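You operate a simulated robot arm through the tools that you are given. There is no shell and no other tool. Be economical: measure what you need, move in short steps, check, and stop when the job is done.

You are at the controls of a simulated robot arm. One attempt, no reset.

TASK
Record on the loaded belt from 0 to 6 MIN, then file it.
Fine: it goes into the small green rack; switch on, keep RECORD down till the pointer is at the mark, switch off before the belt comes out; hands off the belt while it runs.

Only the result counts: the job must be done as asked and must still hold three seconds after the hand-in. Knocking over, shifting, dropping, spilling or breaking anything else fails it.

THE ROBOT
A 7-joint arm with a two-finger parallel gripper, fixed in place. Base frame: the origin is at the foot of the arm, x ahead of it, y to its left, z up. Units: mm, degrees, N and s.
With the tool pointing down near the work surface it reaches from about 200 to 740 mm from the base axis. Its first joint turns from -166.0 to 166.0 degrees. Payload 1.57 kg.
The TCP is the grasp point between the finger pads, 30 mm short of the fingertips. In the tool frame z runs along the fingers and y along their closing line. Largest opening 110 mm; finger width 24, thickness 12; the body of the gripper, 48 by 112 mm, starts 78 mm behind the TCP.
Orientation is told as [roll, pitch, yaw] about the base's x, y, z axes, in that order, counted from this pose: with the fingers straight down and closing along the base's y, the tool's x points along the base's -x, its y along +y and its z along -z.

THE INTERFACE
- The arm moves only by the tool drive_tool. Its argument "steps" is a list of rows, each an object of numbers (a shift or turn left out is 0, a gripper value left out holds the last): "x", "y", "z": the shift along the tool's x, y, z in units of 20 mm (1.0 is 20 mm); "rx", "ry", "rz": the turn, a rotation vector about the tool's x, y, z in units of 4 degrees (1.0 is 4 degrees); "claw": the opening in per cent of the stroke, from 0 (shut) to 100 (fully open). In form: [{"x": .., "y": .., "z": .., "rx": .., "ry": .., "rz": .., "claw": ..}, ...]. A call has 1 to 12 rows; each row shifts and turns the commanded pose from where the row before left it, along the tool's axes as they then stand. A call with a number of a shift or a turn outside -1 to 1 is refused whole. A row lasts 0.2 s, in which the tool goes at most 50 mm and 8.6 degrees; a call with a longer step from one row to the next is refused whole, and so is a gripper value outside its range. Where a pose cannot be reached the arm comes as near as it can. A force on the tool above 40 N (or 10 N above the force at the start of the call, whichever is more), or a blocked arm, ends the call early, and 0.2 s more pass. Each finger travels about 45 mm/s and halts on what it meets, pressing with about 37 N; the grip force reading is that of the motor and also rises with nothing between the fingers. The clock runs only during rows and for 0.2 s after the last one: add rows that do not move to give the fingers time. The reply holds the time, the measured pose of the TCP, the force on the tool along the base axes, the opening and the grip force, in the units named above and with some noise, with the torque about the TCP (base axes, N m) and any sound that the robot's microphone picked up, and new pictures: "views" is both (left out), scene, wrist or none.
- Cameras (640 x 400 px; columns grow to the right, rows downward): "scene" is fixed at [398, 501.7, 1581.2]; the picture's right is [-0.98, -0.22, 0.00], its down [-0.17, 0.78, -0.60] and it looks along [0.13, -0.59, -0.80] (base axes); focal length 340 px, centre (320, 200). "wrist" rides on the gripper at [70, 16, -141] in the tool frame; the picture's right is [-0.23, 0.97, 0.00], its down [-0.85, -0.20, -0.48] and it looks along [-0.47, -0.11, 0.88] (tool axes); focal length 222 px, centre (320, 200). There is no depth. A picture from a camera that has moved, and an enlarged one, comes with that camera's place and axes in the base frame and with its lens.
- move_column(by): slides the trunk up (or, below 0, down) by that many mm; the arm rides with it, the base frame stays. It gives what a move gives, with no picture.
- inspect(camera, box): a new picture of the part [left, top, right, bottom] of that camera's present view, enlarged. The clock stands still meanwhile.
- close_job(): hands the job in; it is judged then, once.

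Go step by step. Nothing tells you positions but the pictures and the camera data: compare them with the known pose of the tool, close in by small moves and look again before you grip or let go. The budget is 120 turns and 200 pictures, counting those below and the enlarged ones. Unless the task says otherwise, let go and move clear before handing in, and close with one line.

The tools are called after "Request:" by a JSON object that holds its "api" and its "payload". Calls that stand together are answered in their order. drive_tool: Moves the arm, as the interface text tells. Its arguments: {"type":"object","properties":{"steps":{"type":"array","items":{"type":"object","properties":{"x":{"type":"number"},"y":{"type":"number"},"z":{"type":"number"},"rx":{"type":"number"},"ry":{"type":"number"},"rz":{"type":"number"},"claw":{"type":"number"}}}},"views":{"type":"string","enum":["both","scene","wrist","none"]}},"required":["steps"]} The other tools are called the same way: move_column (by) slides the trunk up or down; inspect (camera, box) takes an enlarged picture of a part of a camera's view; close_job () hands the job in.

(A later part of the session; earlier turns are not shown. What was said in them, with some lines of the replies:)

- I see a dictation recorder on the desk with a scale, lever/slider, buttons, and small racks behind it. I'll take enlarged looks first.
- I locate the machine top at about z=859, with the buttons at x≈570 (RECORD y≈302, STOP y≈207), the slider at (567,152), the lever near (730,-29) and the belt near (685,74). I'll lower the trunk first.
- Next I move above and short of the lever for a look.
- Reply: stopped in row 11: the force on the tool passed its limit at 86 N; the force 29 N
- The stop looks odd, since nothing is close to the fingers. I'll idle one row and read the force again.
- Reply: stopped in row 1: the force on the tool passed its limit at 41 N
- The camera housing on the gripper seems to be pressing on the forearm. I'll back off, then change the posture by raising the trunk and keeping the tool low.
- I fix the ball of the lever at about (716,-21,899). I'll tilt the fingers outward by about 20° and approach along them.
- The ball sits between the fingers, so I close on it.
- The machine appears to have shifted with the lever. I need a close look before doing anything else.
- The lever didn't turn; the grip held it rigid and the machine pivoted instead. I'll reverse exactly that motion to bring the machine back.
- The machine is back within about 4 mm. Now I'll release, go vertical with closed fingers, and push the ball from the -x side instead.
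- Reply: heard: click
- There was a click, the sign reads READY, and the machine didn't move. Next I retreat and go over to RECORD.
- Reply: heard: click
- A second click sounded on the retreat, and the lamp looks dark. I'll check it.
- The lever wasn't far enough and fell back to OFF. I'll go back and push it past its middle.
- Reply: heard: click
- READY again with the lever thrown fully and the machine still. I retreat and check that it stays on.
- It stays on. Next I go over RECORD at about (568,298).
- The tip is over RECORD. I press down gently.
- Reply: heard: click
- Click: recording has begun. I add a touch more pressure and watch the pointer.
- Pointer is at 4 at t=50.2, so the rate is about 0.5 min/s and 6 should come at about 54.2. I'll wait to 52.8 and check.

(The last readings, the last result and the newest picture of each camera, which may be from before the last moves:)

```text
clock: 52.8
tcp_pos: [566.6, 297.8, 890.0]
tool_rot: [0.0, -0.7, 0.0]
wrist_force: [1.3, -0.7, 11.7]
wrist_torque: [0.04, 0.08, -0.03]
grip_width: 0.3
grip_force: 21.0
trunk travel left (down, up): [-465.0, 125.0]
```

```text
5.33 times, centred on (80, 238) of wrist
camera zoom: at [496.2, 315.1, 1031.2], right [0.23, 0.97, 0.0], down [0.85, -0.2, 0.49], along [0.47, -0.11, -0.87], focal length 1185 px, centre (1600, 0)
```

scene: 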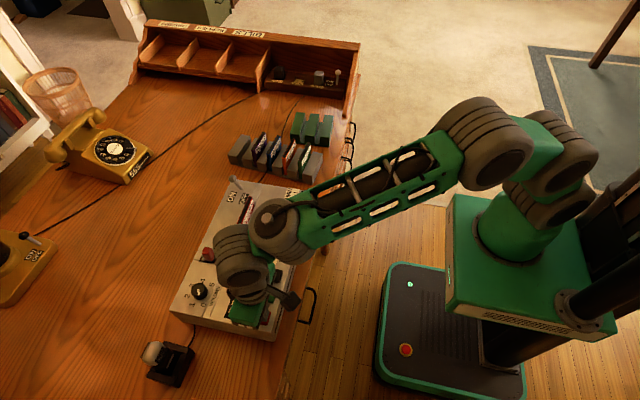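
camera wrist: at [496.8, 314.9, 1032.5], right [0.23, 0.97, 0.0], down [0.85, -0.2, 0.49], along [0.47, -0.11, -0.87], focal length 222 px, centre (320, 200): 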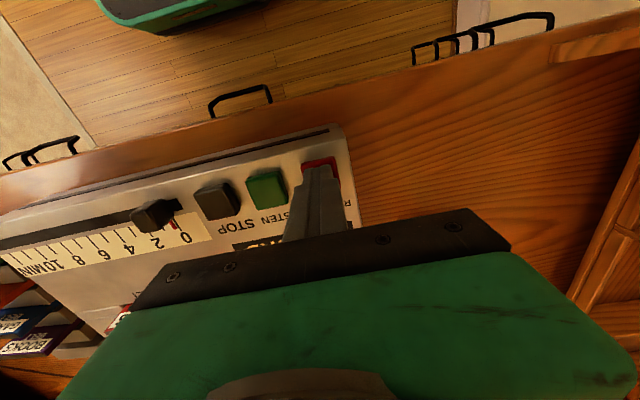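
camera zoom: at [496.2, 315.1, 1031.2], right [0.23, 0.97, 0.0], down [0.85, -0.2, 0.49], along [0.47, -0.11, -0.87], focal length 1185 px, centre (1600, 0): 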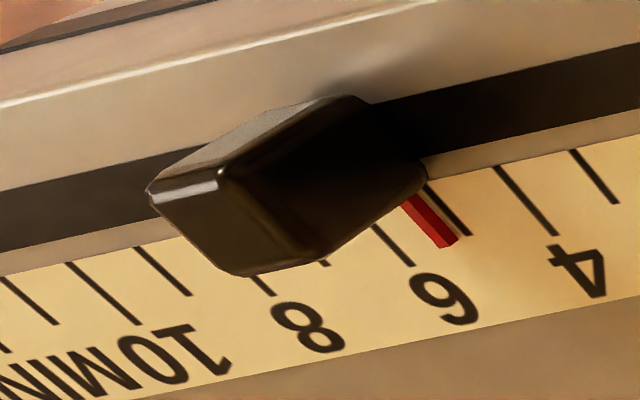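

The pointer reads about 5.2–5.3. I'll hold for seven more rows, then lift off quickly.

Request:
{"api": "drive_tool", "payload": {"steps": [{}, {}, {}, {}, {}, {}, {}, {"z": -1}, {"z": -1}, {}], "views": "none"}}

Request:
{"api": "inspect", "payload": {"camera": "wrist", "box": [20, 180, 180, 280]}}

```text
clock: 55.0
tcp_pos: [567.8, 297.8, 929.2]
tool_rot: [-0.1, -0.5, 0.1]
wrist_force: [-0.4, -0.8, 0.4]
wrist_torque: [0.0, 0.02, 0.01]
grip_width: 0.0
grip_force: 21.5
trunk travel left (down, up): [-465.0, 125.0]
```

```text
4.00 times, centred on (100, 230) of wrist
camera zoom: at [496.6, 314.9, 1070.4], right [0.23, 0.97, 0.0], down [0.85, -0.2, 0.49], along [0.47, -0.11, -0.87], focal length 888 px, centre (1200, 80)
```

zoom: 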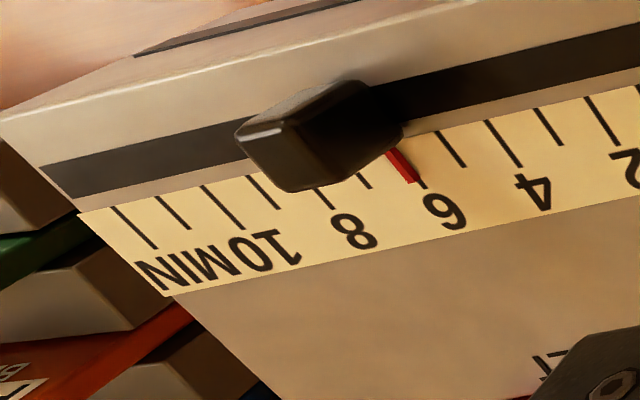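

The pointer rests on 6. I'll lift clear and go toward the lever, checking the scene.

Request:
{"api": "drive_tool", "payload": {"steps": [{"z": -1}, {"z": -1}, {"z": -0.5}, {"y": -1}, {"y": -1}, {"y": -1}, {"y": -1}, {"y": -1}, {"y": -1}, {"y": -1}, {"y": -1}, {"y": -1}], "views": "none"}}

Request:
{"api": "drive_tool", "payload": {"steps": [{"x": -0.7, "y": -1}, {"x": -0.8, "y": -1}, {"x": -0.8, "y": -1}, {"x": -0.8, "y": -1}, {"x": -0.8, "y": -1}, {"x": -0.8, "y": -1}, {"x": -0.8, "y": -0.9}, {}], "views": "wrist"}}

Request:
{"api": "inspect", "payload": {"camera": "scene", "box": [160, 170, 340, 345]}}

```text
clock: 57.6
tcp_pos: [566.6, 117.6, 979.9]
tool_rot: [-0.1, -0.5, 0.0]
wrist_force: [0.4, 0.5, -0.1]
wrist_torque: [0.0, -0.01, -0.01]
grip_width: 0.2
grip_force: 20.9
trunk travel left (down, up): [-465.0, 125.0]
```

```text
clock: 59.4
tcp_pos: [677.7, -18.5, 980.7]
tool_rot: [-0.1, -0.5, 0.0]
wrist_force: [0.2, -0.8, -1.1]
wrist_torque: [0.0, 0.03, 0.0]
grip_width: 0.0
grip_force: 21.5
trunk travel left (down, up): [-465.0, 125.0]
camera wrist: at [606.5, -3.2, 1121.8], right [0.23, 0.97, 0.0], down [0.85, -0.2, 0.49], along [0.47, -0.11, -0.87], focal length 222 px, centre (320, 200)
```

wrist: 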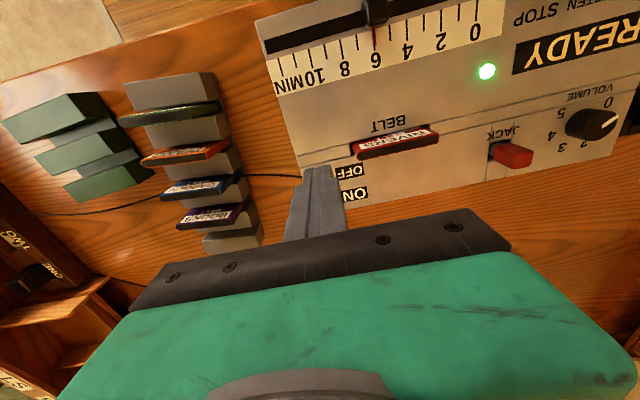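

```text
2.29 times, centred on (250, 258) of scene
camera zoom: at [398.0, 501.7, 1581.2], right [-0.98, -0.22, 0.0], down [-0.17, 0.78, -0.6], along [0.13, -0.59, -0.8], focal length 777 px, centre (480, 69)
```

zoom: 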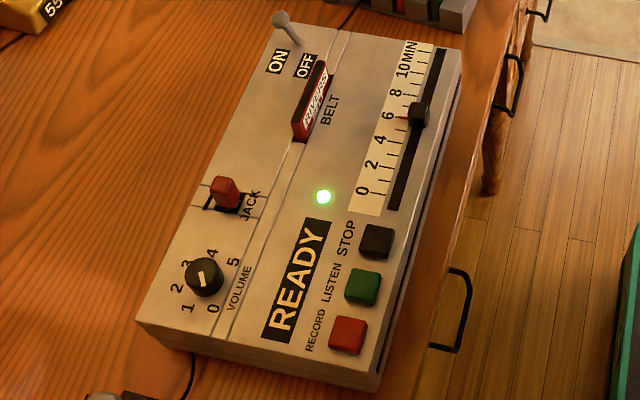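

The pointer sits at 6 and the sign reads READY. Now I turn the tool a quarter so the fingers close along x, to cage the lever for OFF.

Request:
{"api": "drive_tool", "payload": {"steps": [{"rz": 1}, {"rz": 1}, {"rz": 1}, {"rz": 1}, {"rz": 1}, {"rz": 1}, {"rz": 1}, {"rz": 1}, {"rz": 1}, {"rz": 1}, {"rz": 1}, {"rz": 1}], "views": "none"}}

Request:
{"api": "drive_tool", "payload": {"steps": [{"rz": 1}, {"rz": 1}, {"rz": 1}, {"rz": 1}, {"rz": 1}, {"rz": 1}, {"rz": 1}, {"rz": 1}, {"rz": 1}, {"rz": 1}, {"rz": 0.5, "claw": 64}, {}]}}

```text
clock: 62.0
tcp_pos: [676.5, -19.2, 981.1]
tool_rot: [0.3, -0.4, -48.1]
wrist_force: [1.1, 0.3, 0.2]
wrist_torque: [0.01, 0.0, -0.02]
grip_width: 0.0
grip_force: 21.8
trunk travel left (down, up): [-465.0, 125.0]
```

```text
clock: 64.6
tcp_pos: [677.1, -17.7, 982.9]
tool_rot: [0.5, -0.1, -90.1]
wrist_force: [0.4, 0.4, -0.1]
wrist_torque: [0.0, -0.04, 0.0]
grip_width: 50.0
grip_force: 0.1
trunk travel left (down, up): [-465.0, 125.0]
camera wrist: at [691.8, 51.0, 1122.5], right [0.97, -0.23, 0.01], down [-0.2, -0.85, 0.48], along [-0.1, -0.47, -0.88], focal length 222 px, centre (320, 200)
```

scene: 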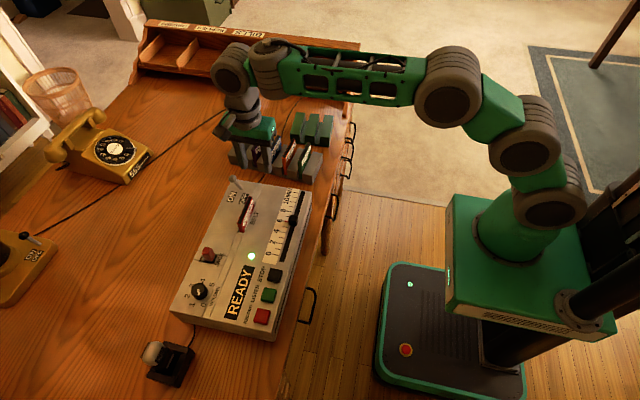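
wrist: 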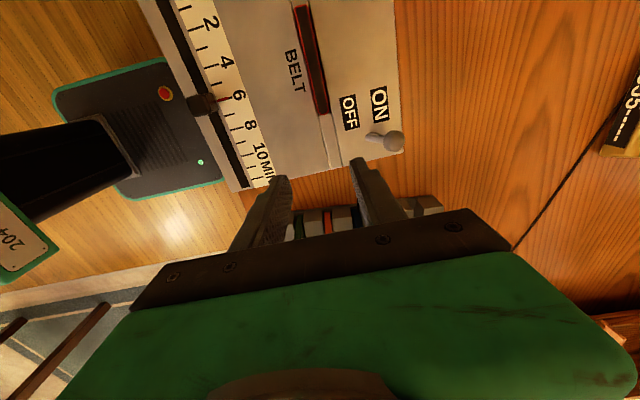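

The ball is at about (753,-20,899). I widen the fingers, move over it and lower so it lies between them.

Request:
{"api": "drive_tool", "payload": {"steps": [{"y": 0.9, "claw": 73}, {"y": 0.9}, {"y": 0.9}, {}, {"z": 0.9}, {"z": 0.9}, {}]}}

```text
clock: 66.2
tcp_pos: [731.0, -19.9, 944.7]
tool_rot: [0.6, -0.1, -90.1]
wrist_force: [-0.5, -0.3, 0.3]
wrist_torque: [-0.01, 0.01, -0.02]
grip_width: 80.2
grip_force: 0.0
trunk travel left (down, up): [-465.0, 125.0]
camera wrist: at [746.3, 50.7, 1087.0], right [0.97, -0.23, 0.01], down [-0.2, -0.85, 0.48], along [-0.1, -0.47, -0.88], focal length 222 px, centre (320, 200)
```

scene: 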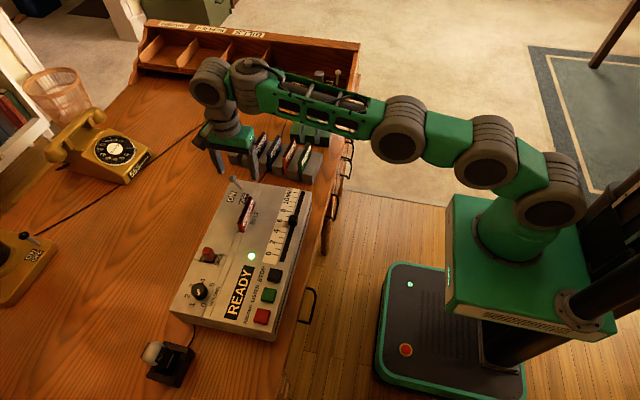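
wrist: 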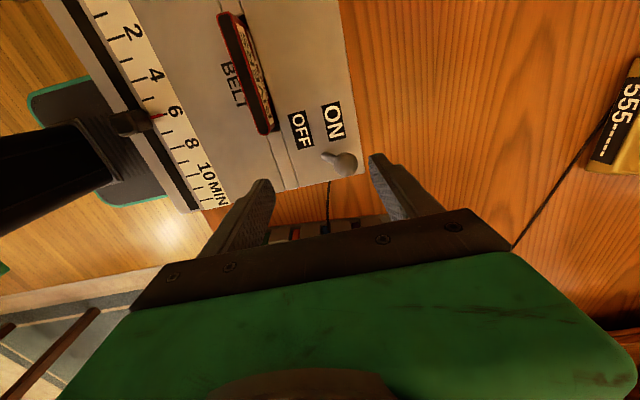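

Request:
{"api": "drive_tool", "payload": {"steps": [{"y": 0.15}, {"z": 0.8}, {"z": 0.8}, {}], "views": "wrist"}}

```text
clock: 67.2
tcp_pos: [733.6, -20.0, 913.6]
tool_rot: [0.5, -0.1, -90.0]
wrist_force: [-0.3, 0.9, 0.2]
wrist_torque: [0.01, 0.0, -0.03]
grip_width: 80.2
grip_force: 0.1
trunk travel left (down, up): [-465.0, 125.0]
camera wrist: at [749.4, 50.9, 1055.2], right [0.97, -0.23, 0.01], down [-0.2, -0.85, 0.48], along [-0.1, -0.47, -0.88], focal length 222 px, centre (320, 200)
```

wrist: 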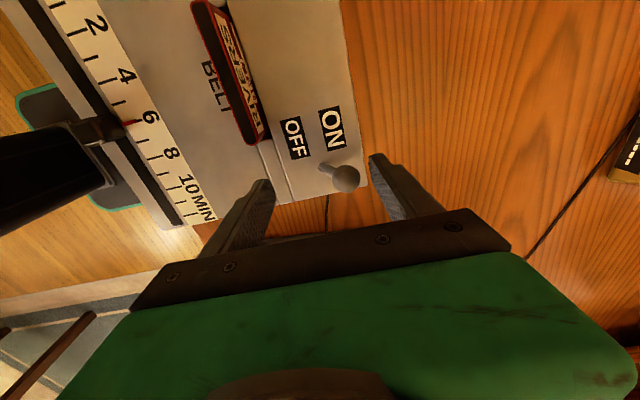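

The ball is between the fingers, so I pull it toward -x.

Request:
{"api": "drive_tool", "payload": {"steps": [{"y": -0.35}, {"y": -0.35}, {"y": -0.3}, {"y": -0.3}, {"y": -0.3}, {"y": -0.3}, {"y": -0.25}, {}], "views": "wrist"}}

Request:
{"api": "inspect", "payload": {"camera": "scene", "box": [160, 170, 340, 345]}}

```text
clock: 69.0
tcp_pos: [690.1, -19.7, 914.9]
tool_rot: [0.5, -0.1, -90.0]
wrist_force: [-0.6, -0.1, 1.3]
wrist_torque: [0.0, -0.02, 0.02]
grip_width: 80.1
grip_force: 0.2
trunk travel left (down, up): [-465.0, 125.0]
heard: click
camera wrist: at [706.5, 50.8, 1055.1], right [0.97, -0.23, 0.01], down [-0.2, -0.85, 0.48], along [-0.1, -0.47, -0.88], focal length 222 px, centre (320, 200)
```

wrist: 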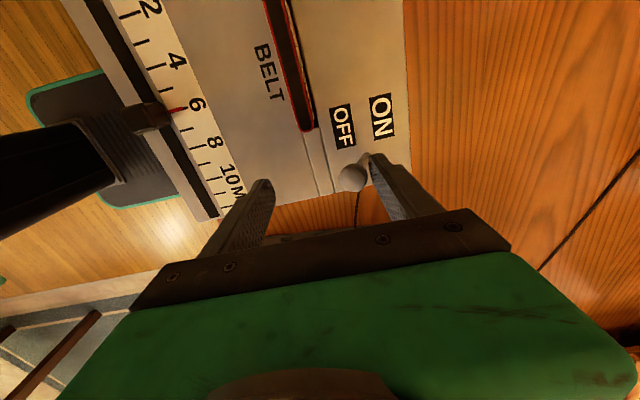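

```text
2.29 times, centred on (250, 258) of scene
camera zoom: at [398.0, 501.7, 1581.2], right [-0.98, -0.22, 0.0], down [-0.17, 0.78, -0.6], along [0.13, -0.59, -0.8], focal length 777 px, centre (480, 69)
```

zoom: 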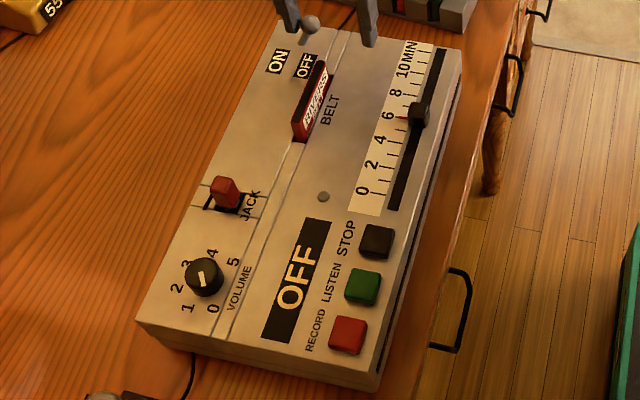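

OFF is confirmed, with the lever at its stop and the machine not moved. I lift clear and go to look at the belt.

Request:
{"api": "drive_tool", "payload": {"steps": [{"y": 0.25}, {"z": -1}, {"z": -1}, {"z": -1}, {"z": -0.8}, {"x": 0.9}, {"x": 0.9}, {"x": 0.9, "y": -0.3, "claw": 40}, {}]}}

Request:
{"api": "inspect", "payload": {"camera": "scene", "box": [160, 170, 340, 345]}}

```text
clock: 71.0
tcp_pos: [689.3, 34.3, 990.2]
tool_rot: [0.5, -0.1, -90.0]
wrist_force: [0.1, -0.2, 0.1]
wrist_torque: [0.01, 0.0, -0.01]
grip_width: 43.8
grip_force: 0.0
trunk travel left (down, up): [-465.0, 125.0]
camera wrist: at [705.0, 105.5, 1130.7], right [0.97, -0.23, 0.01], down [-0.2, -0.85, 0.48], along [-0.1, -0.47, -0.88], focal length 222 px, centre (320, 200)
```

scene: 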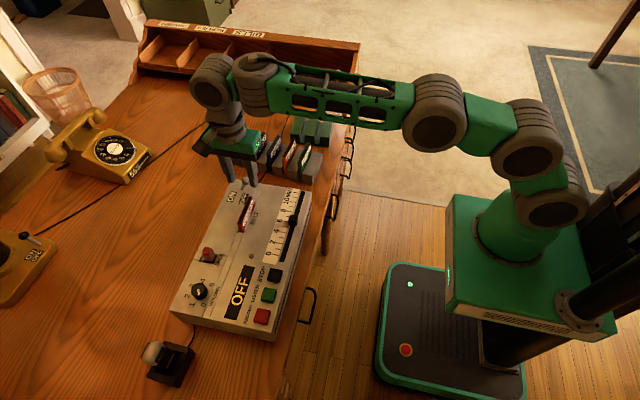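
wrist: 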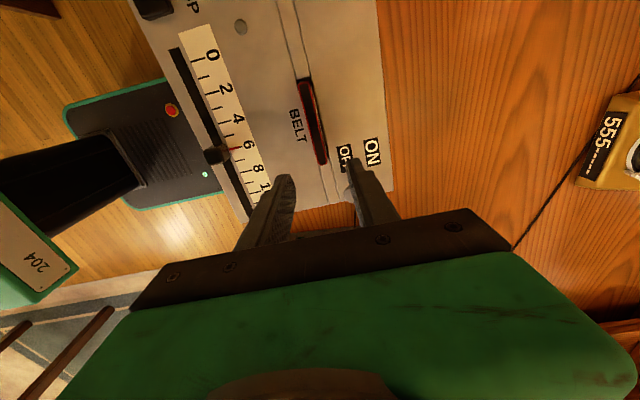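

```text
2.29 times, centred on (250, 258) of scene
camera zoom: at [398.0, 501.7, 1581.2], right [-0.98, -0.22, 0.0], down [-0.17, 0.78, -0.6], along [0.13, -0.59, -0.8], focal length 777 px, centre (480, 69)
```

zoom: 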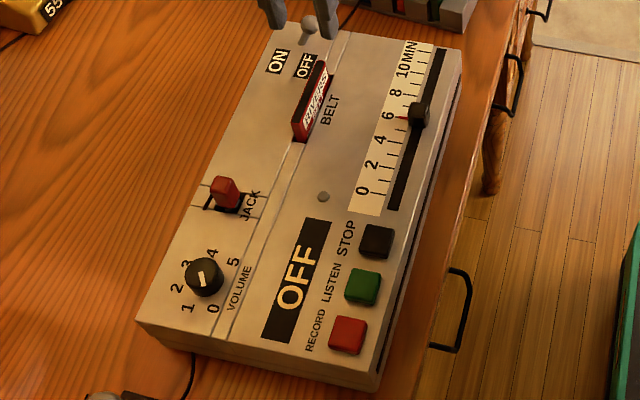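

The belt top spans about y 25–107 at x≈688, z≈897. I centre above it and look closer.

Request:
{"api": "drive_tool", "payload": {"steps": [{"x": 0.8}, {"x": 0.8, "z": 0.5}, {"z": 0.8}, {}], "views": "wrist"}}

Request:
{"api": "inspect", "payload": {"camera": "scene", "box": [200, 160, 300, 240]}}

Request:
{"api": "inspect", "payload": {"camera": "wrist", "box": [220, 80, 420, 210]}}

```text
clock: 72.0
tcp_pos: [691.0, 66.8, 963.1]
tool_rot: [0.5, -0.1, -90.0]
wrist_force: [-0.2, -0.5, 0.2]
wrist_torque: [-0.04, 0.03, 0.01]
grip_width: 43.8
grip_force: 0.1
trunk travel left (down, up): [-465.0, 125.0]
camera wrist: at [705.3, 137.1, 1104.0], right [0.97, -0.23, 0.01], down [-0.2, -0.85, 0.48], along [-0.1, -0.47, -0.88], focal length 222 px, centre (320, 200)
```

wrist: 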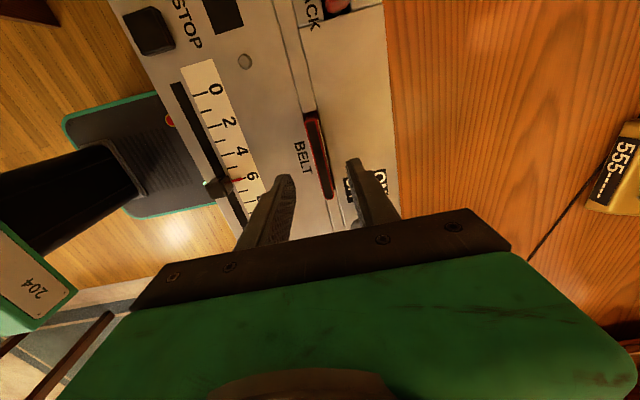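

```text
5.00 times, centred on (250, 200) of scene
camera zoom: at [398.0, 501.7, 1581.2], right [-0.98, -0.22, 0.0], down [-0.17, 0.78, -0.6], along [0.13, -0.59, -0.8], focal length 1699 px, centre (670, 200)
```

zoom: 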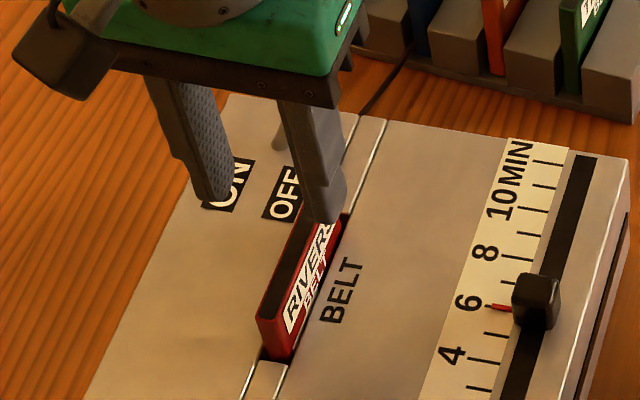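

```text
3.08 times, centred on (320, 145) of wrist
camera zoom: at [705.3, 137.1, 1104.0], right [0.97, -0.23, 0.01], down [-0.2, -0.85, 0.48], along [-0.1, -0.47, -0.88], focal length 684 px, centre (320, 369)
```

zoom: 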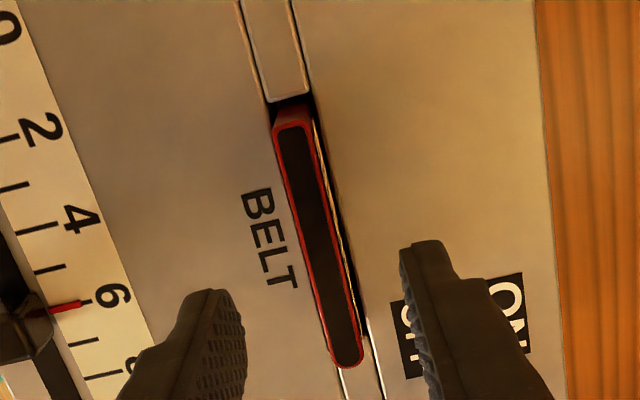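

The gripper is centred on the belt, and this view shows the pointer on 6. I descend to grip its upper 25 mm.

Request:
{"api": "drive_tool", "payload": {"steps": [{"z": 0.9}, {"z": 0.9}, {"z": 0.9}, {"z": 0.3}, {}], "views": "wrist"}}

Request:
{"api": "inspect", "payload": {"camera": "scene", "box": [200, 160, 300, 240]}}

```text
clock: 73.2
tcp_pos: [689.6, 67.2, 903.9]
tool_rot: [0.4, -0.1, -90.0]
wrist_force: [-0.9, 0.0, 0.0]
wrist_torque: [0.0, 0.03, -0.01]
grip_width: 44.1
grip_force: 0.1
trunk travel left (down, up): [-465.0, 125.0]
camera wrist: at [705.6, 136.8, 1044.5], right [0.97, -0.23, 0.01], down [-0.2, -0.85, 0.48], along [-0.1, -0.47, -0.88], focal length 222 px, centre (320, 200)
```

wrist: 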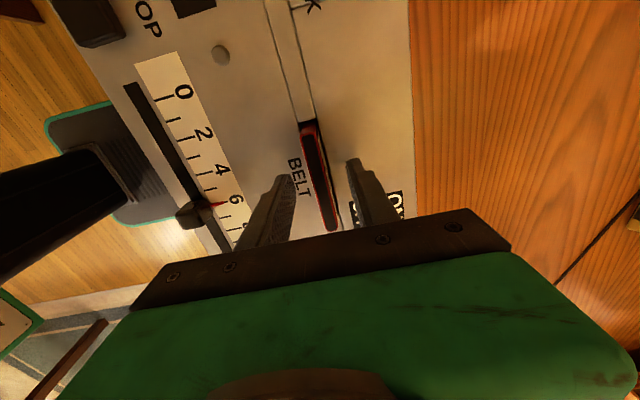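

```text
5.00 times, centred on (250, 200) of scene
camera zoom: at [398.0, 501.7, 1581.2], right [-0.98, -0.22, 0.0], down [-0.17, 0.78, -0.6], along [0.13, -0.59, -0.8], focal length 1699 px, centre (670, 200)
```

zoom: 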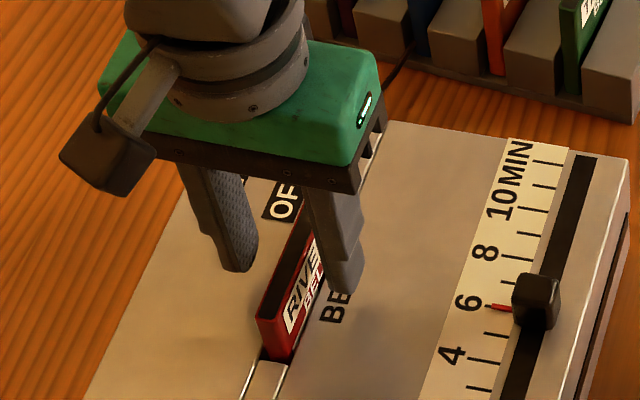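

Request:
{"api": "drive_tool", "payload": {"steps": [{"claw": 22}, {}, {"claw": 5}, {}, {}, {}], "views": "wrist"}}

Request:
{"api": "inspect", "payload": {"camera": "scene", "box": [160, 170, 340, 345]}}

```text
clock: 74.6
tcp_pos: [690.2, 64.8, 903.3]
tool_rot: [0.4, -0.1, -90.0]
wrist_force: [-0.3, -0.2, -0.8]
wrist_torque: [0.03, 0.0, 0.01]
grip_width: 10.6
grip_force: 28.8
trunk travel left (down, up): [-465.0, 125.0]
camera wrist: at [705.6, 136.8, 1044.8], right [0.97, -0.23, 0.01], down [-0.2, -0.85, 0.48], along [-0.1, -0.47, -0.88], focal length 222 px, centre (320, 200)
```

wrist: 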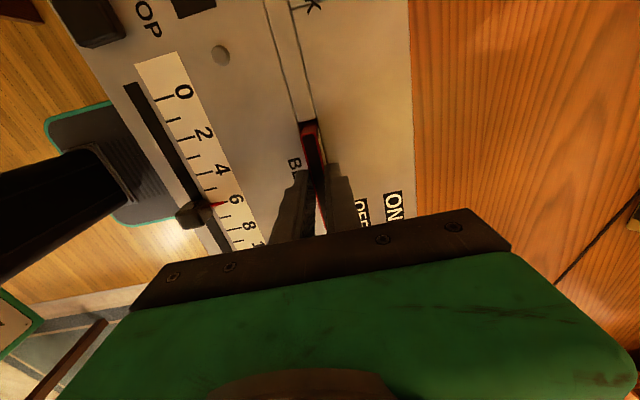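

```text
2.29 times, centred on (250, 258) of scene
camera zoom: at [398.0, 501.7, 1581.2], right [-0.98, -0.22, 0.0], down [-0.17, 0.78, -0.6], along [0.13, -0.59, -0.8], focal length 777 px, centre (480, 69)
```

zoom: 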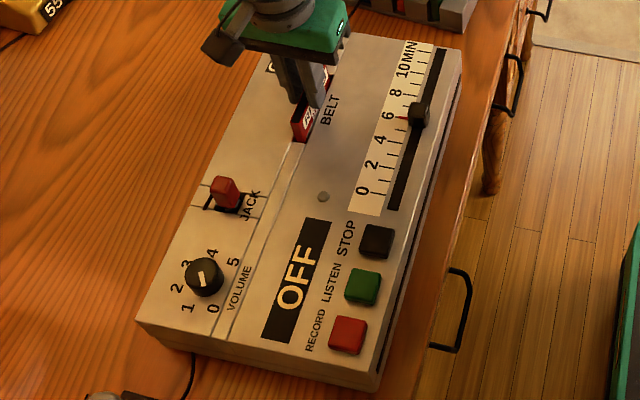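

The belt is gripped at 10.6 mm. I pull it straight up.

Request:
{"api": "drive_tool", "payload": {"steps": [{"z": -0.3}, {"z": -0.4}, {"z": -0.5}, {"z": -0.5}, {"z": -0.6}, {"z": -0.7}, {"z": -0.8}, {"z": -0.8}, {"z": -0.8}, {}]}}

Request:
{"api": "inspect", "payload": {"camera": "scene", "box": [160, 110, 340, 285]}}

```text
clock: 76.8
tcp_pos: [688.9, 66.2, 1012.6]
tool_rot: [0.5, -0.1, -89.9]
wrist_force: [0.1, 0.1, 0.5]
wrist_torque: [0.04, -0.02, 0.02]
grip_width: 10.9
grip_force: 28.2
trunk travel left (down, up): [-465.0, 125.0]
camera wrist: at [705.0, 136.5, 1152.7], right [0.97, -0.23, 0.01], down [-0.2, -0.85, 0.48], along [-0.1, -0.47, -0.88], focal length 222 px, centre (320, 200)
```

scene: 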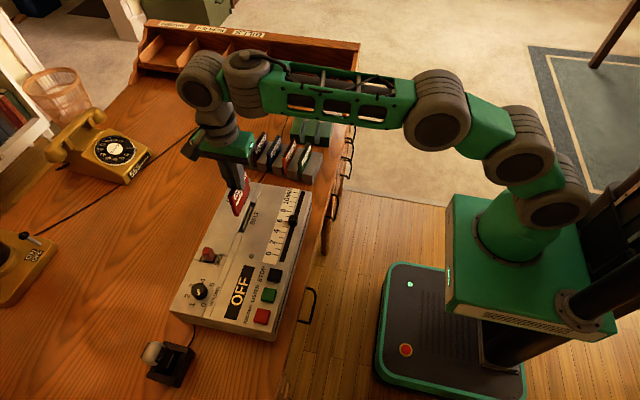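
wrist: 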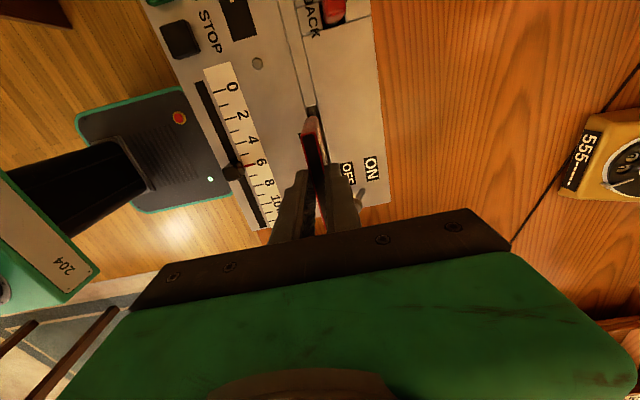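

```text
2.29 times, centred on (250, 198) of scene
camera zoom: at [398.0, 501.7, 1581.2], right [-0.98, -0.22, 0.0], down [-0.17, 0.78, -0.6], along [0.13, -0.59, -0.8], focal length 777 px, centre (480, 206)
```

zoom: 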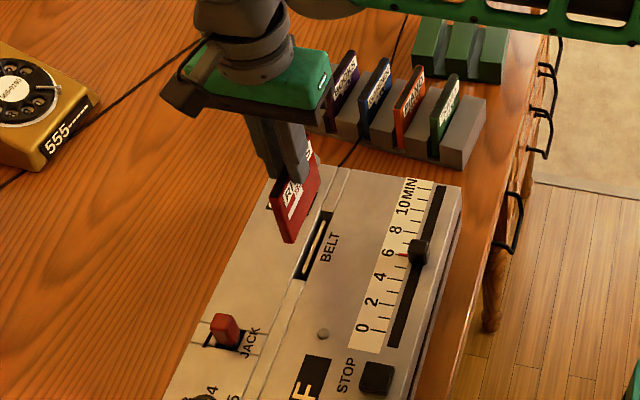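

The belt is out. I carry it toward the green rack, staying high.

Request:
{"api": "drive_tool", "payload": {"steps": [{"z": -0.8}, {"x": -1, "y": -0.25}, {"x": -1, "y": -0.25}, {"x": -1, "y": -0.25}, {"x": -1, "y": -0.25}, {"x": -1, "y": -0.25}, {"x": -1, "y": -0.25}, {"x": -1, "y": -0.25}, {"x": -1, "y": -0.25}, {"x": -1, "y": -0.25}, {"x": -1, "y": -0.25}], "views": "none"}}

Request:
{"api": "drive_tool", "payload": {"steps": [{"x": -1, "y": -0.25}, {"x": -1, "y": -0.25}, {"x": -1, "y": -0.25}, {"x": -1, "y": -0.25}, {}]}}

```text
clock: 79.2
tcp_pos: [639.2, -133.7, 1026.9]
tool_rot: [0.5, 0.0, -90.0]
wrist_force: [0.1, 0.2, 0.0]
wrist_torque: [-0.02, 0.01, -0.01]
grip_width: 10.9
grip_force: 28.7
trunk travel left (down, up): [-465.0, 125.0]
```

```text
clock: 80.4
tcp_pos: [619.0, -213.0, 1026.7]
tool_rot: [0.5, -0.1, -90.0]
wrist_force: [0.1, 0.1, -1.1]
wrist_torque: [0.01, -0.01, -0.01]
grip_width: 10.6
grip_force: 28.1
trunk travel left (down, up): [-465.0, 125.0]
camera wrist: at [634.3, -142.9, 1168.6], right [0.97, -0.23, 0.01], down [-0.2, -0.85, 0.48], along [-0.1, -0.47, -0.88], focal length 222 px, centre (320, 200)
```

scene: 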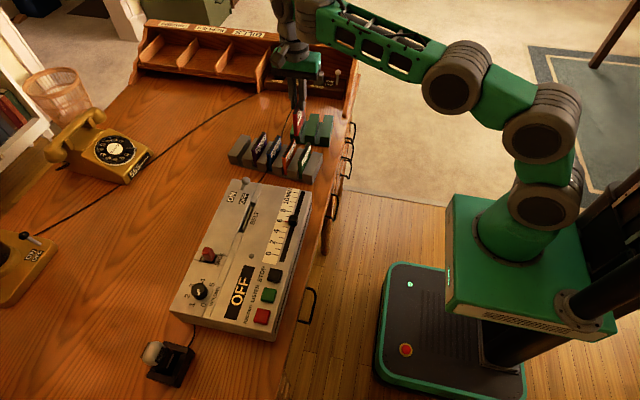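
wrist: 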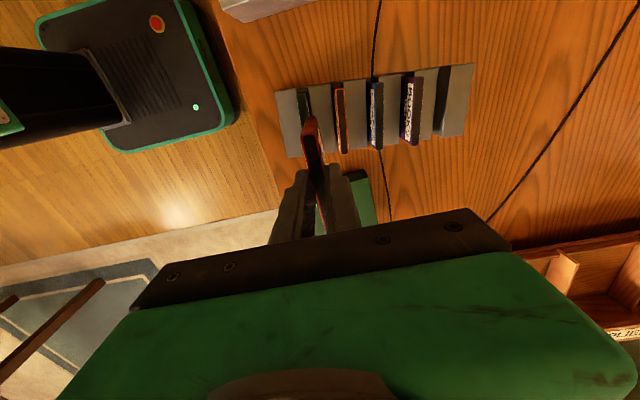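

Request:
{"api": "inspect", "payload": {"camera": "scene", "box": [260, 90, 360, 160]}}

```text
5.71 times, centred on (310, 125) of scene
camera zoom: at [398.0, 501.7, 1581.2], right [-0.98, -0.22, 0.0], down [-0.17, 0.78, -0.6], along [0.13, -0.59, -0.8], focal length 1942 px, centre (377, 629)
```

zoom: 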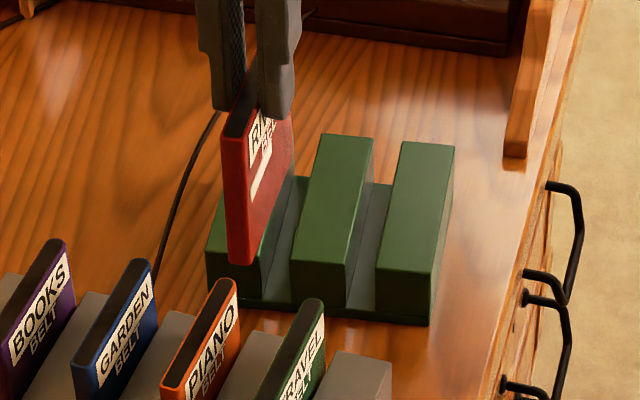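

The rack has two slots. I move over it so it comes into the wrist camera's view below the belt.

Request:
{"api": "drive_tool", "payload": {"steps": [{"x": -1, "y": -0.1}, {"x": -1, "y": -0.1}, {"x": -1, "y": -0.1}, {"x": -1, "y": -0.1}, {"x": -1, "y": -0.1}, {"x": -0.5}, {}]}}

Request:
{"api": "inspect", "payload": {"camera": "scene", "box": [250, 60, 370, 160]}}

Request:
{"api": "inspect", "payload": {"camera": "wrist", "box": [220, 80, 420, 220]}}

```text
clock: 82.0
tcp_pos: [608.9, -323.5, 1027.2]
tool_rot: [0.4, -0.1, -89.9]
wrist_force: [-0.7, -0.1, 0.7]
wrist_torque: [0.02, 0.0, 0.01]
grip_width: 10.8
grip_force: 28.4
trunk travel left (down, up): [-465.0, 125.0]
camera wrist: at [624.6, -253.1, 1168.6], right [0.97, -0.23, 0.01], down [-0.2, -0.85, 0.48], along [-0.1, -0.47, -0.88], focal length 222 px, centre (320, 200)
```

scene: 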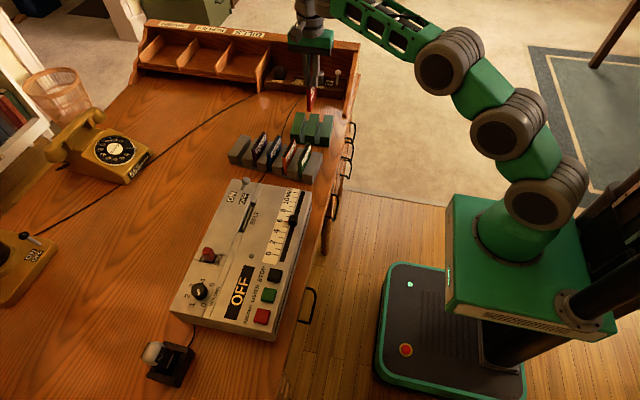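
wrist: 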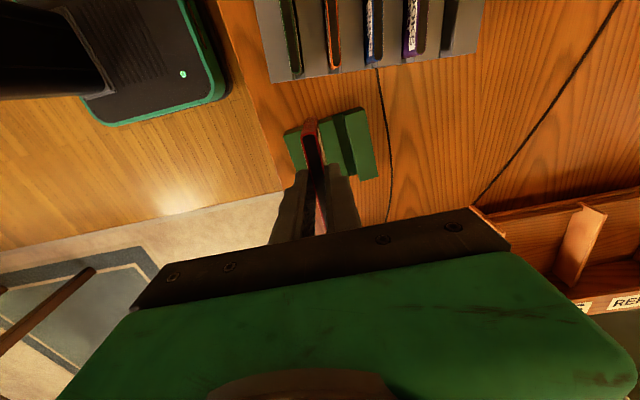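

```text
4.00 times, centred on (310, 110) of scene
camera zoom: at [398.0, 501.7, 1581.2], right [-0.98, -0.22, 0.0], down [-0.17, 0.78, -0.6], along [0.13, -0.59, -0.8], focal length 1359 px, centre (360, 560)
```

zoom: 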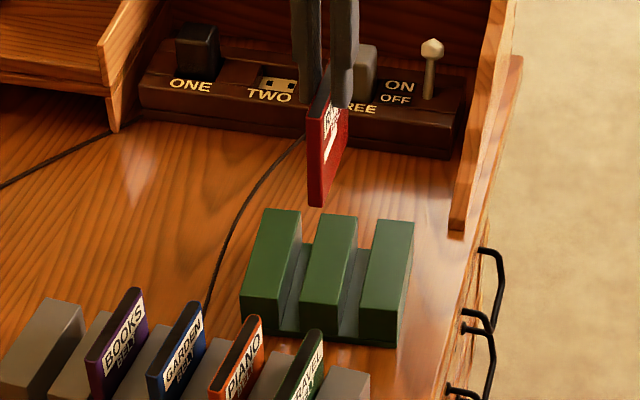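

```text
2.86 times, centred on (320, 150) of wrist
camera zoom: at [624.6, -253.1, 1168.6], right [0.97, -0.23, 0.01], down [-0.2, -0.85, 0.48], along [-0.1, -0.47, -0.88], focal length 635 px, centre (320, 343)
```

zoom: 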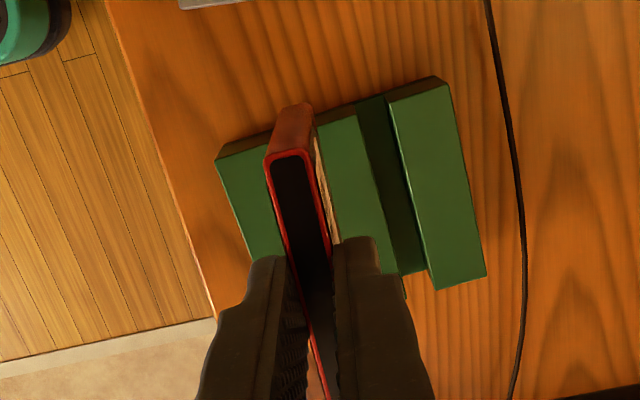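

I put the rack top at z≈819, with the rack turned about 4° and the nearer slot centred near (599.5,-364). I align position and yaw while still high.

Request:
{"api": "drive_tool", "payload": {"steps": [{"x": -1, "y": -0.24}, {"x": -1, "y": -0.24}, {"rz": -1}, {"z": 1}, {"z": 1}, {}]}}

Request:
{"api": "inspect", "payload": {"camera": "scene", "box": [250, 60, 370, 160]}}

Request:
{"api": "inspect", "payload": {"camera": "wrist", "box": [220, 80, 420, 220]}}

```text
clock: 83.4
tcp_pos: [600.8, -363.0, 986.5]
tool_rot: [0.5, -0.1, -86.2]
wrist_force: [-0.3, -0.2, -1.0]
wrist_torque: [-0.01, -0.01, 0.07]
grip_width: 11.2
grip_force: 28.8
trunk travel left (down, up): [-465.0, 125.0]
camera wrist: at [610.8, -292.4, 1128.2], right [0.99, -0.16, 0.01], down [-0.14, -0.87, 0.48], along [-0.07, -0.47, -0.88], focal length 222 px, centre (320, 200)
```

scene: 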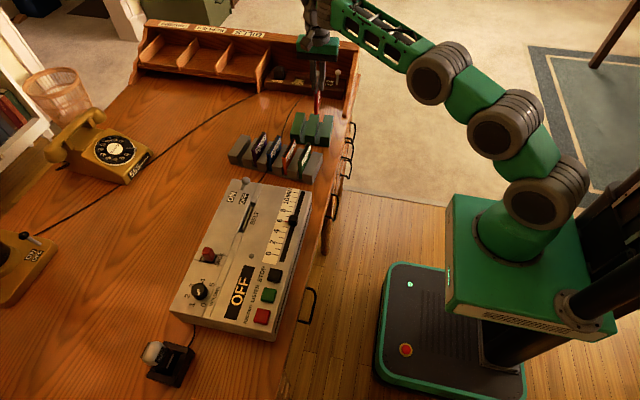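
wrist: 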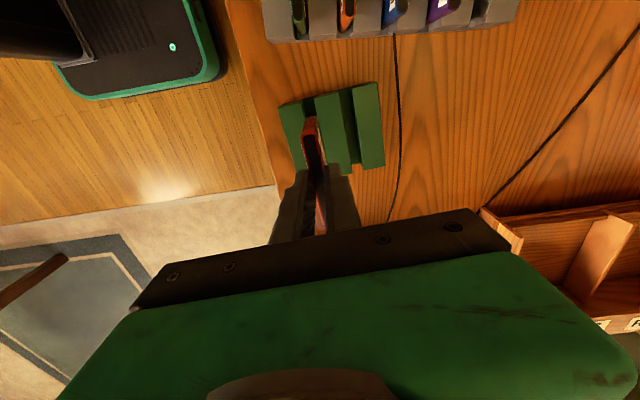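

```text
4.00 times, centred on (310, 110) of scene
camera zoom: at [398.0, 501.7, 1581.2], right [-0.98, -0.22, 0.0], down [-0.17, 0.78, -0.6], along [0.13, -0.59, -0.8], focal length 1359 px, centre (360, 560)
```

zoom: 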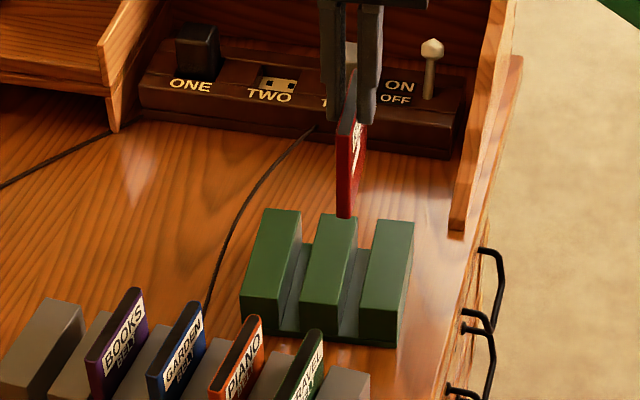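

```text
2.86 times, centred on (320, 150) of wrist
camera zoom: at [610.8, -292.4, 1128.2], right [0.99, -0.16, 0.01], down [-0.14, -0.87, 0.48], along [-0.07, -0.47, -0.88], focal length 635 px, centre (320, 343)
```

zoom: 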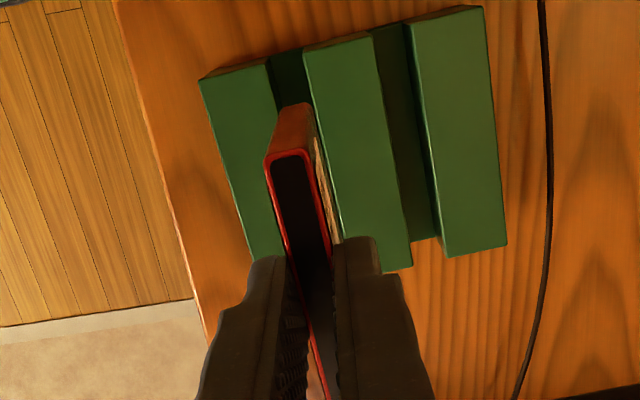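

Nearly aligned: I shift about 2.5 mm toward -x, turn about 0.5° and lower to just above the rack for a check.

Request:
{"api": "drive_tool", "payload": {"steps": [{"y": -0.12, "rz": -0.13}, {"z": 0.9}, {"z": 0.9}, {"z": 0.9}, {}], "views": "none"}}

Request:
{"api": "inspect", "payload": {"camera": "scene", "box": [270, 85, 350, 155]}}

Request:
{"api": "inspect", "payload": {"camera": "wrist", "box": [220, 60, 420, 200]}}

```text
clock: 84.6
tcp_pos: [597.3, -363.5, 933.5]
tool_rot: [0.5, -0.1, -85.5]
wrist_force: [-0.1, -0.5, -0.6]
wrist_torque: [0.01, 0.0, 0.02]
grip_width: 10.8
grip_force: 28.7
trunk travel left (down, up): [-465.0, 125.0]
```

```text
5.71 times, centred on (310, 120) of scene
camera zoom: at [398.0, 501.7, 1581.2], right [-0.98, -0.22, 0.0], down [-0.17, 0.78, -0.6], along [0.13, -0.59, -0.8], focal length 1942 px, centre (377, 657)
```

zoom: 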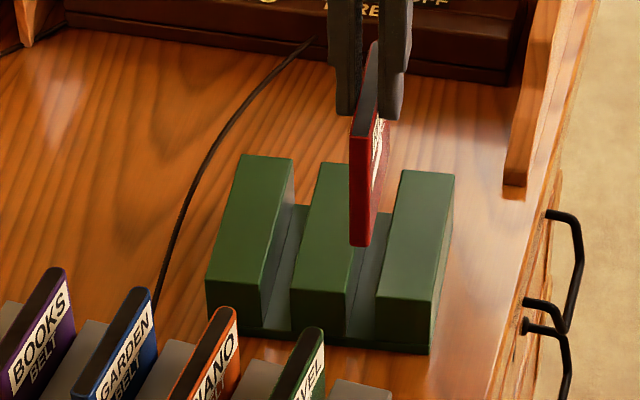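

```text
2.86 times, centred on (320, 130) of wrist
camera zoom: at [607.6, -292.3, 1074.1], right [0.99, -0.15, 0.01], down [-0.14, -0.87, 0.48], along [-0.06, -0.47, -0.88], focal length 635 px, centre (320, 400)
```

zoom: 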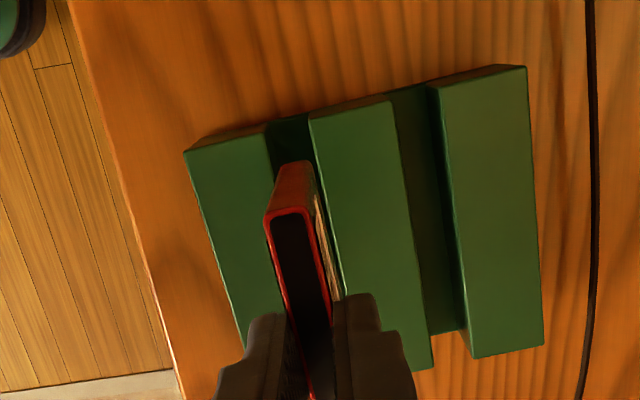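

Belt and slot now line up within about a millimetre. I descend slowly into the slot.

Request:
{"api": "drive_tool", "payload": {"steps": [{"z": 0.5}, {"z": 0.5}, {"z": 0.4}, {"z": 0.4}, {}], "views": "none"}}

Request:
{"api": "inspect", "payload": {"camera": "scene", "box": [270, 85, 350, 155]}}

Request:
{"api": "inspect", "payload": {"camera": "wrist", "box": [220, 80, 420, 220]}}

```text
clock: 85.8
tcp_pos: [598.4, -362.4, 897.0]
tool_rot: [0.5, -0.1, -85.5]
wrist_force: [0.2, 0.7, -0.8]
wrist_torque: [-0.02, 0.02, 0.0]
grip_width: 10.7
grip_force: 28.7
trunk travel left (down, up): [-465.0, 125.0]
```

```text
5.71 times, centred on (310, 120) of scene
camera zoom: at [398.0, 501.7, 1581.2], right [-0.98, -0.22, 0.0], down [-0.17, 0.78, -0.6], along [0.13, -0.59, -0.8], focal length 1942 px, centre (377, 657)
```

zoom: 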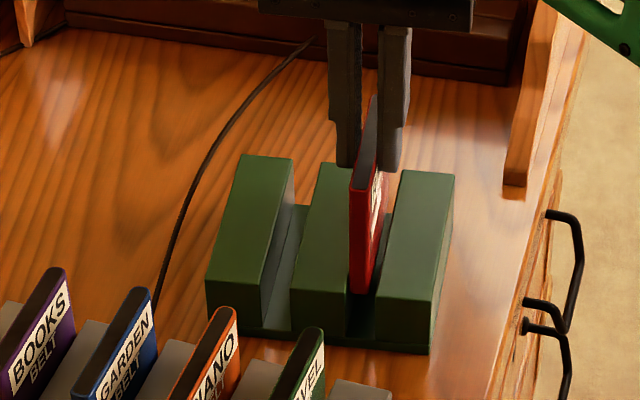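

```text
2.86 times, centred on (320, 150) of wrist
camera zoom: at [608.0, -292.2, 1038.3], right [0.99, -0.15, 0.01], down [-0.14, -0.87, 0.48], along [-0.06, -0.47, -0.88], focal length 635 px, centre (320, 343)
```

zoom: 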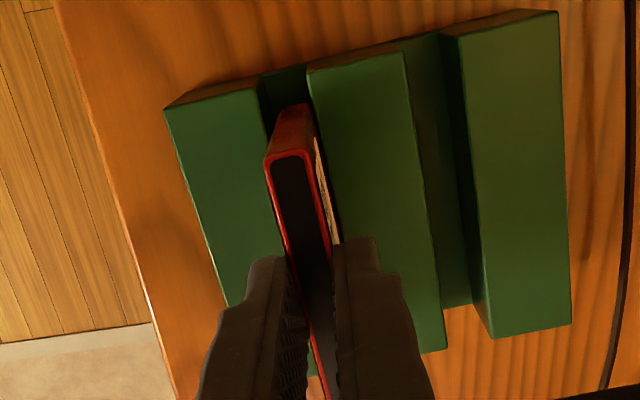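

The belt is entering the slot cleanly. I continue down gently.

Request:
{"api": "drive_tool", "payload": {"steps": [{"z": 0.35}, {"z": 0.35}, {"z": 0.3}, {}], "views": "none"}}

Request:
{"api": "inspect", "payload": {"camera": "scene", "box": [270, 85, 350, 155]}}

```text
clock: 86.8
tcp_pos: [599.3, -362.8, 876.9]
tool_rot: [0.6, -0.1, -85.6]
wrist_force: [-0.2, 0.4, -0.1]
wrist_torque: [0.01, 0.07, -0.03]
grip_width: 10.7
grip_force: 28.6
trunk travel left (down, up): [-465.0, 125.0]
```

```text
5.71 times, centred on (310, 120) of scene
camera zoom: at [398.0, 501.7, 1581.2], right [-0.98, -0.22, 0.0], down [-0.17, 0.78, -0.6], along [0.13, -0.59, -0.8], focal length 1942 px, centre (377, 657)
```

zoom: 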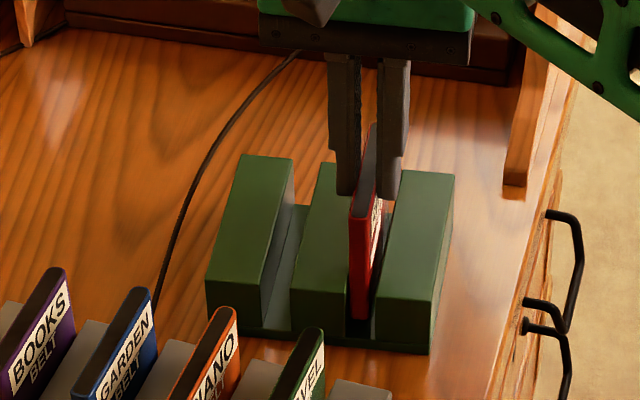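

Request:
{"api": "drive_tool", "payload": {"steps": [{"z": 0.2}, {"z": 0.15}, {}], "views": "none"}}

Request:
{"api": "drive_tool", "payload": {"steps": [{"z": 0.12}, {}], "views": "none"}}

Request:
{"api": "inspect", "payload": {"camera": "scene", "box": [270, 85, 350, 155]}}

```text
clock: 87.6
tcp_pos: [598.1, -362.9, 870.7]
tool_rot: [0.7, -0.2, -85.5]
wrist_force: [-0.7, 0.5, 6.6]
wrist_torque: [0.19, 0.09, -0.06]
grip_width: 11.0
grip_force: 28.7
trunk travel left (down, up): [-465.0, 125.0]
```

```text
clock: 88.2
tcp_pos: [598.3, -363.4, 870.9]
tool_rot: [0.8, -0.3, -85.5]
wrist_force: [-0.8, 0.1, 22.5]
wrist_torque: [0.37, 0.11, -0.06]
grip_width: 11.0
grip_force: 28.4
trunk travel left (down, up): [-465.0, 125.0]
```

```text
5.71 times, centred on (310, 120) of scene
camera zoom: at [398.0, 501.7, 1581.2], right [-0.98, -0.22, 0.0], down [-0.17, 0.78, -0.6], along [0.13, -0.59, -0.8], focal length 1942 px, centre (377, 657)
```

zoom: 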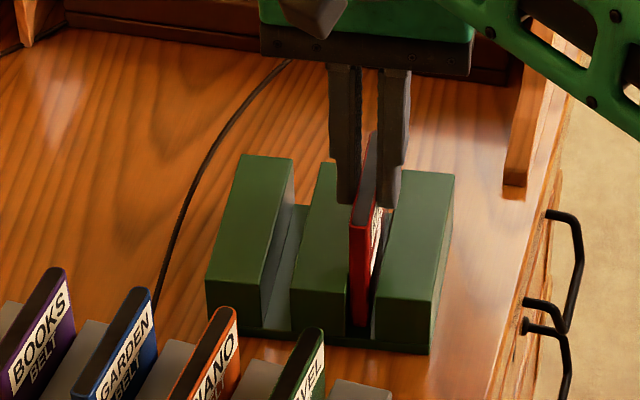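

The belt has bottomed in the slot. I relieve the force, open the fingers and lift away.

Request:
{"api": "drive_tool", "payload": {"steps": [{"z": -0.17}, {"claw": 25}, {"claw": 40}, {}, {}], "views": "none"}}

Request:
{"api": "inspect", "payload": {"camera": "scene", "box": [270, 85, 350, 155]}}

```text
clock: 89.4
tcp_pos: [598.6, -362.9, 870.9]
tool_rot: [0.5, -0.1, -85.5]
wrist_force: [0.3, -1.4, 0.0]
wrist_torque: [0.02, 0.0, 0.06]
grip_width: 43.9
grip_force: 0.1
trunk travel left (down, up): [-465.0, 125.0]
```

```text
5.71 times, centred on (310, 120) of scene
camera zoom: at [398.0, 501.7, 1581.2], right [-0.98, -0.22, 0.0], down [-0.17, 0.78, -0.6], along [0.13, -0.59, -0.8], focal length 1942 px, centre (377, 657)
```

zoom: 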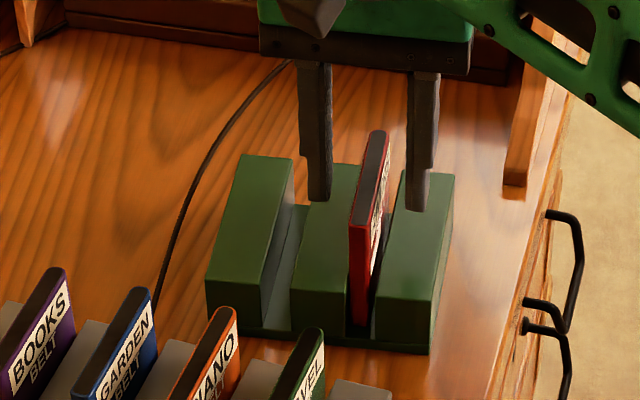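

Released; the belt stands in the slot. I lift straight up and check everything.

Request:
{"api": "drive_tool", "payload": {"steps": [{"z": -0.7}, {"z": -1}, {"z": -1}, {"z": -1}, {"z": -1}, {"z": -1}, {"z": -1}, {"z": -1}, {}], "views": "scene"}}

Request:
{"api": "inspect", "payload": {"camera": "scene", "box": [230, 85, 350, 175]}}

Request:
{"api": "inspect", "payload": {"camera": "scene", "box": [160, 170, 340, 345]}}

```text
clock: 91.4
tcp_pos: [598.2, -362.7, 1025.4]
tool_rot: [0.6, 0.0, -85.5]
wrist_force: [0.3, -0.4, 0.0]
wrist_torque: [0.01, -0.03, -0.01]
grip_width: 44.0
grip_force: 0.1
trunk travel left (down, up): [-465.0, 125.0]
```

scene: 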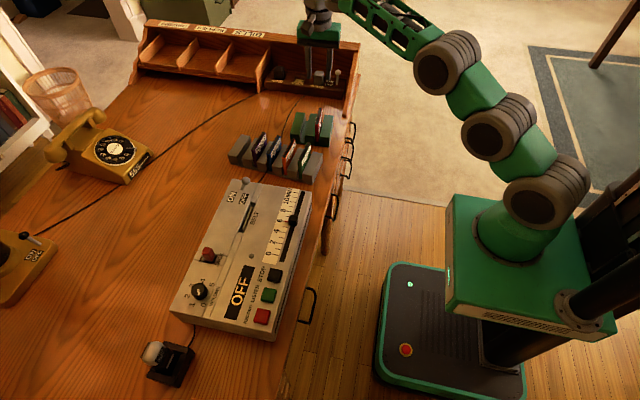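

```text
4.44 times, centred on (290, 130) of scene
camera zoom: at [398.0, 501.7, 1581.2], right [-0.98, -0.22, 0.0], down [-0.17, 0.78, -0.6], along [0.13, -0.59, -0.8], focal length 1510 px, centre (453, 511)
```

zoom: 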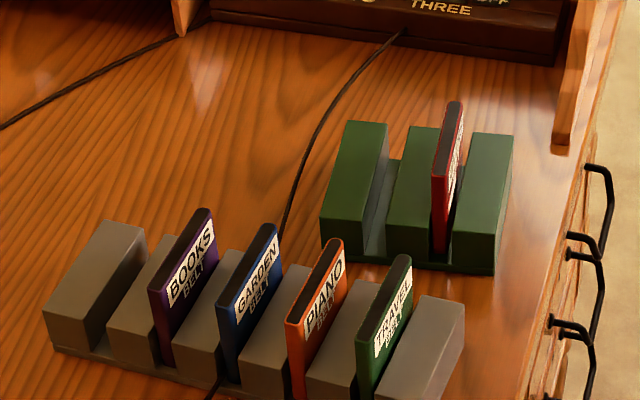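

```text
2.29 times, centred on (250, 258) of scene
camera zoom: at [398.0, 501.7, 1581.2], right [-0.98, -0.22, 0.0], down [-0.17, 0.78, -0.6], along [0.13, -0.59, -0.8], focal length 777 px, centre (480, 69)
```

zoom: 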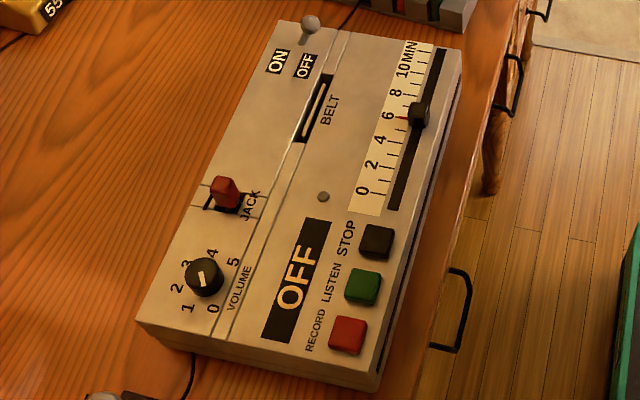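

The belt stands in the green rack, the machine is off with its pointer at 6, and the arm is clear, so I'm handing in.

Request:
{"api": "close_job", "payload": {}}

```text
The job is handed in.
```

The RIVERS belt was recorded from 0 to 6 MIN, the machine was switched off before the belt came out, and the belt is now in the small green rack. One fault: gripping the lever on my first try dragged the machine about 30 mm. I pulled it back, but it still sits roughly 4 mm off its starting place.
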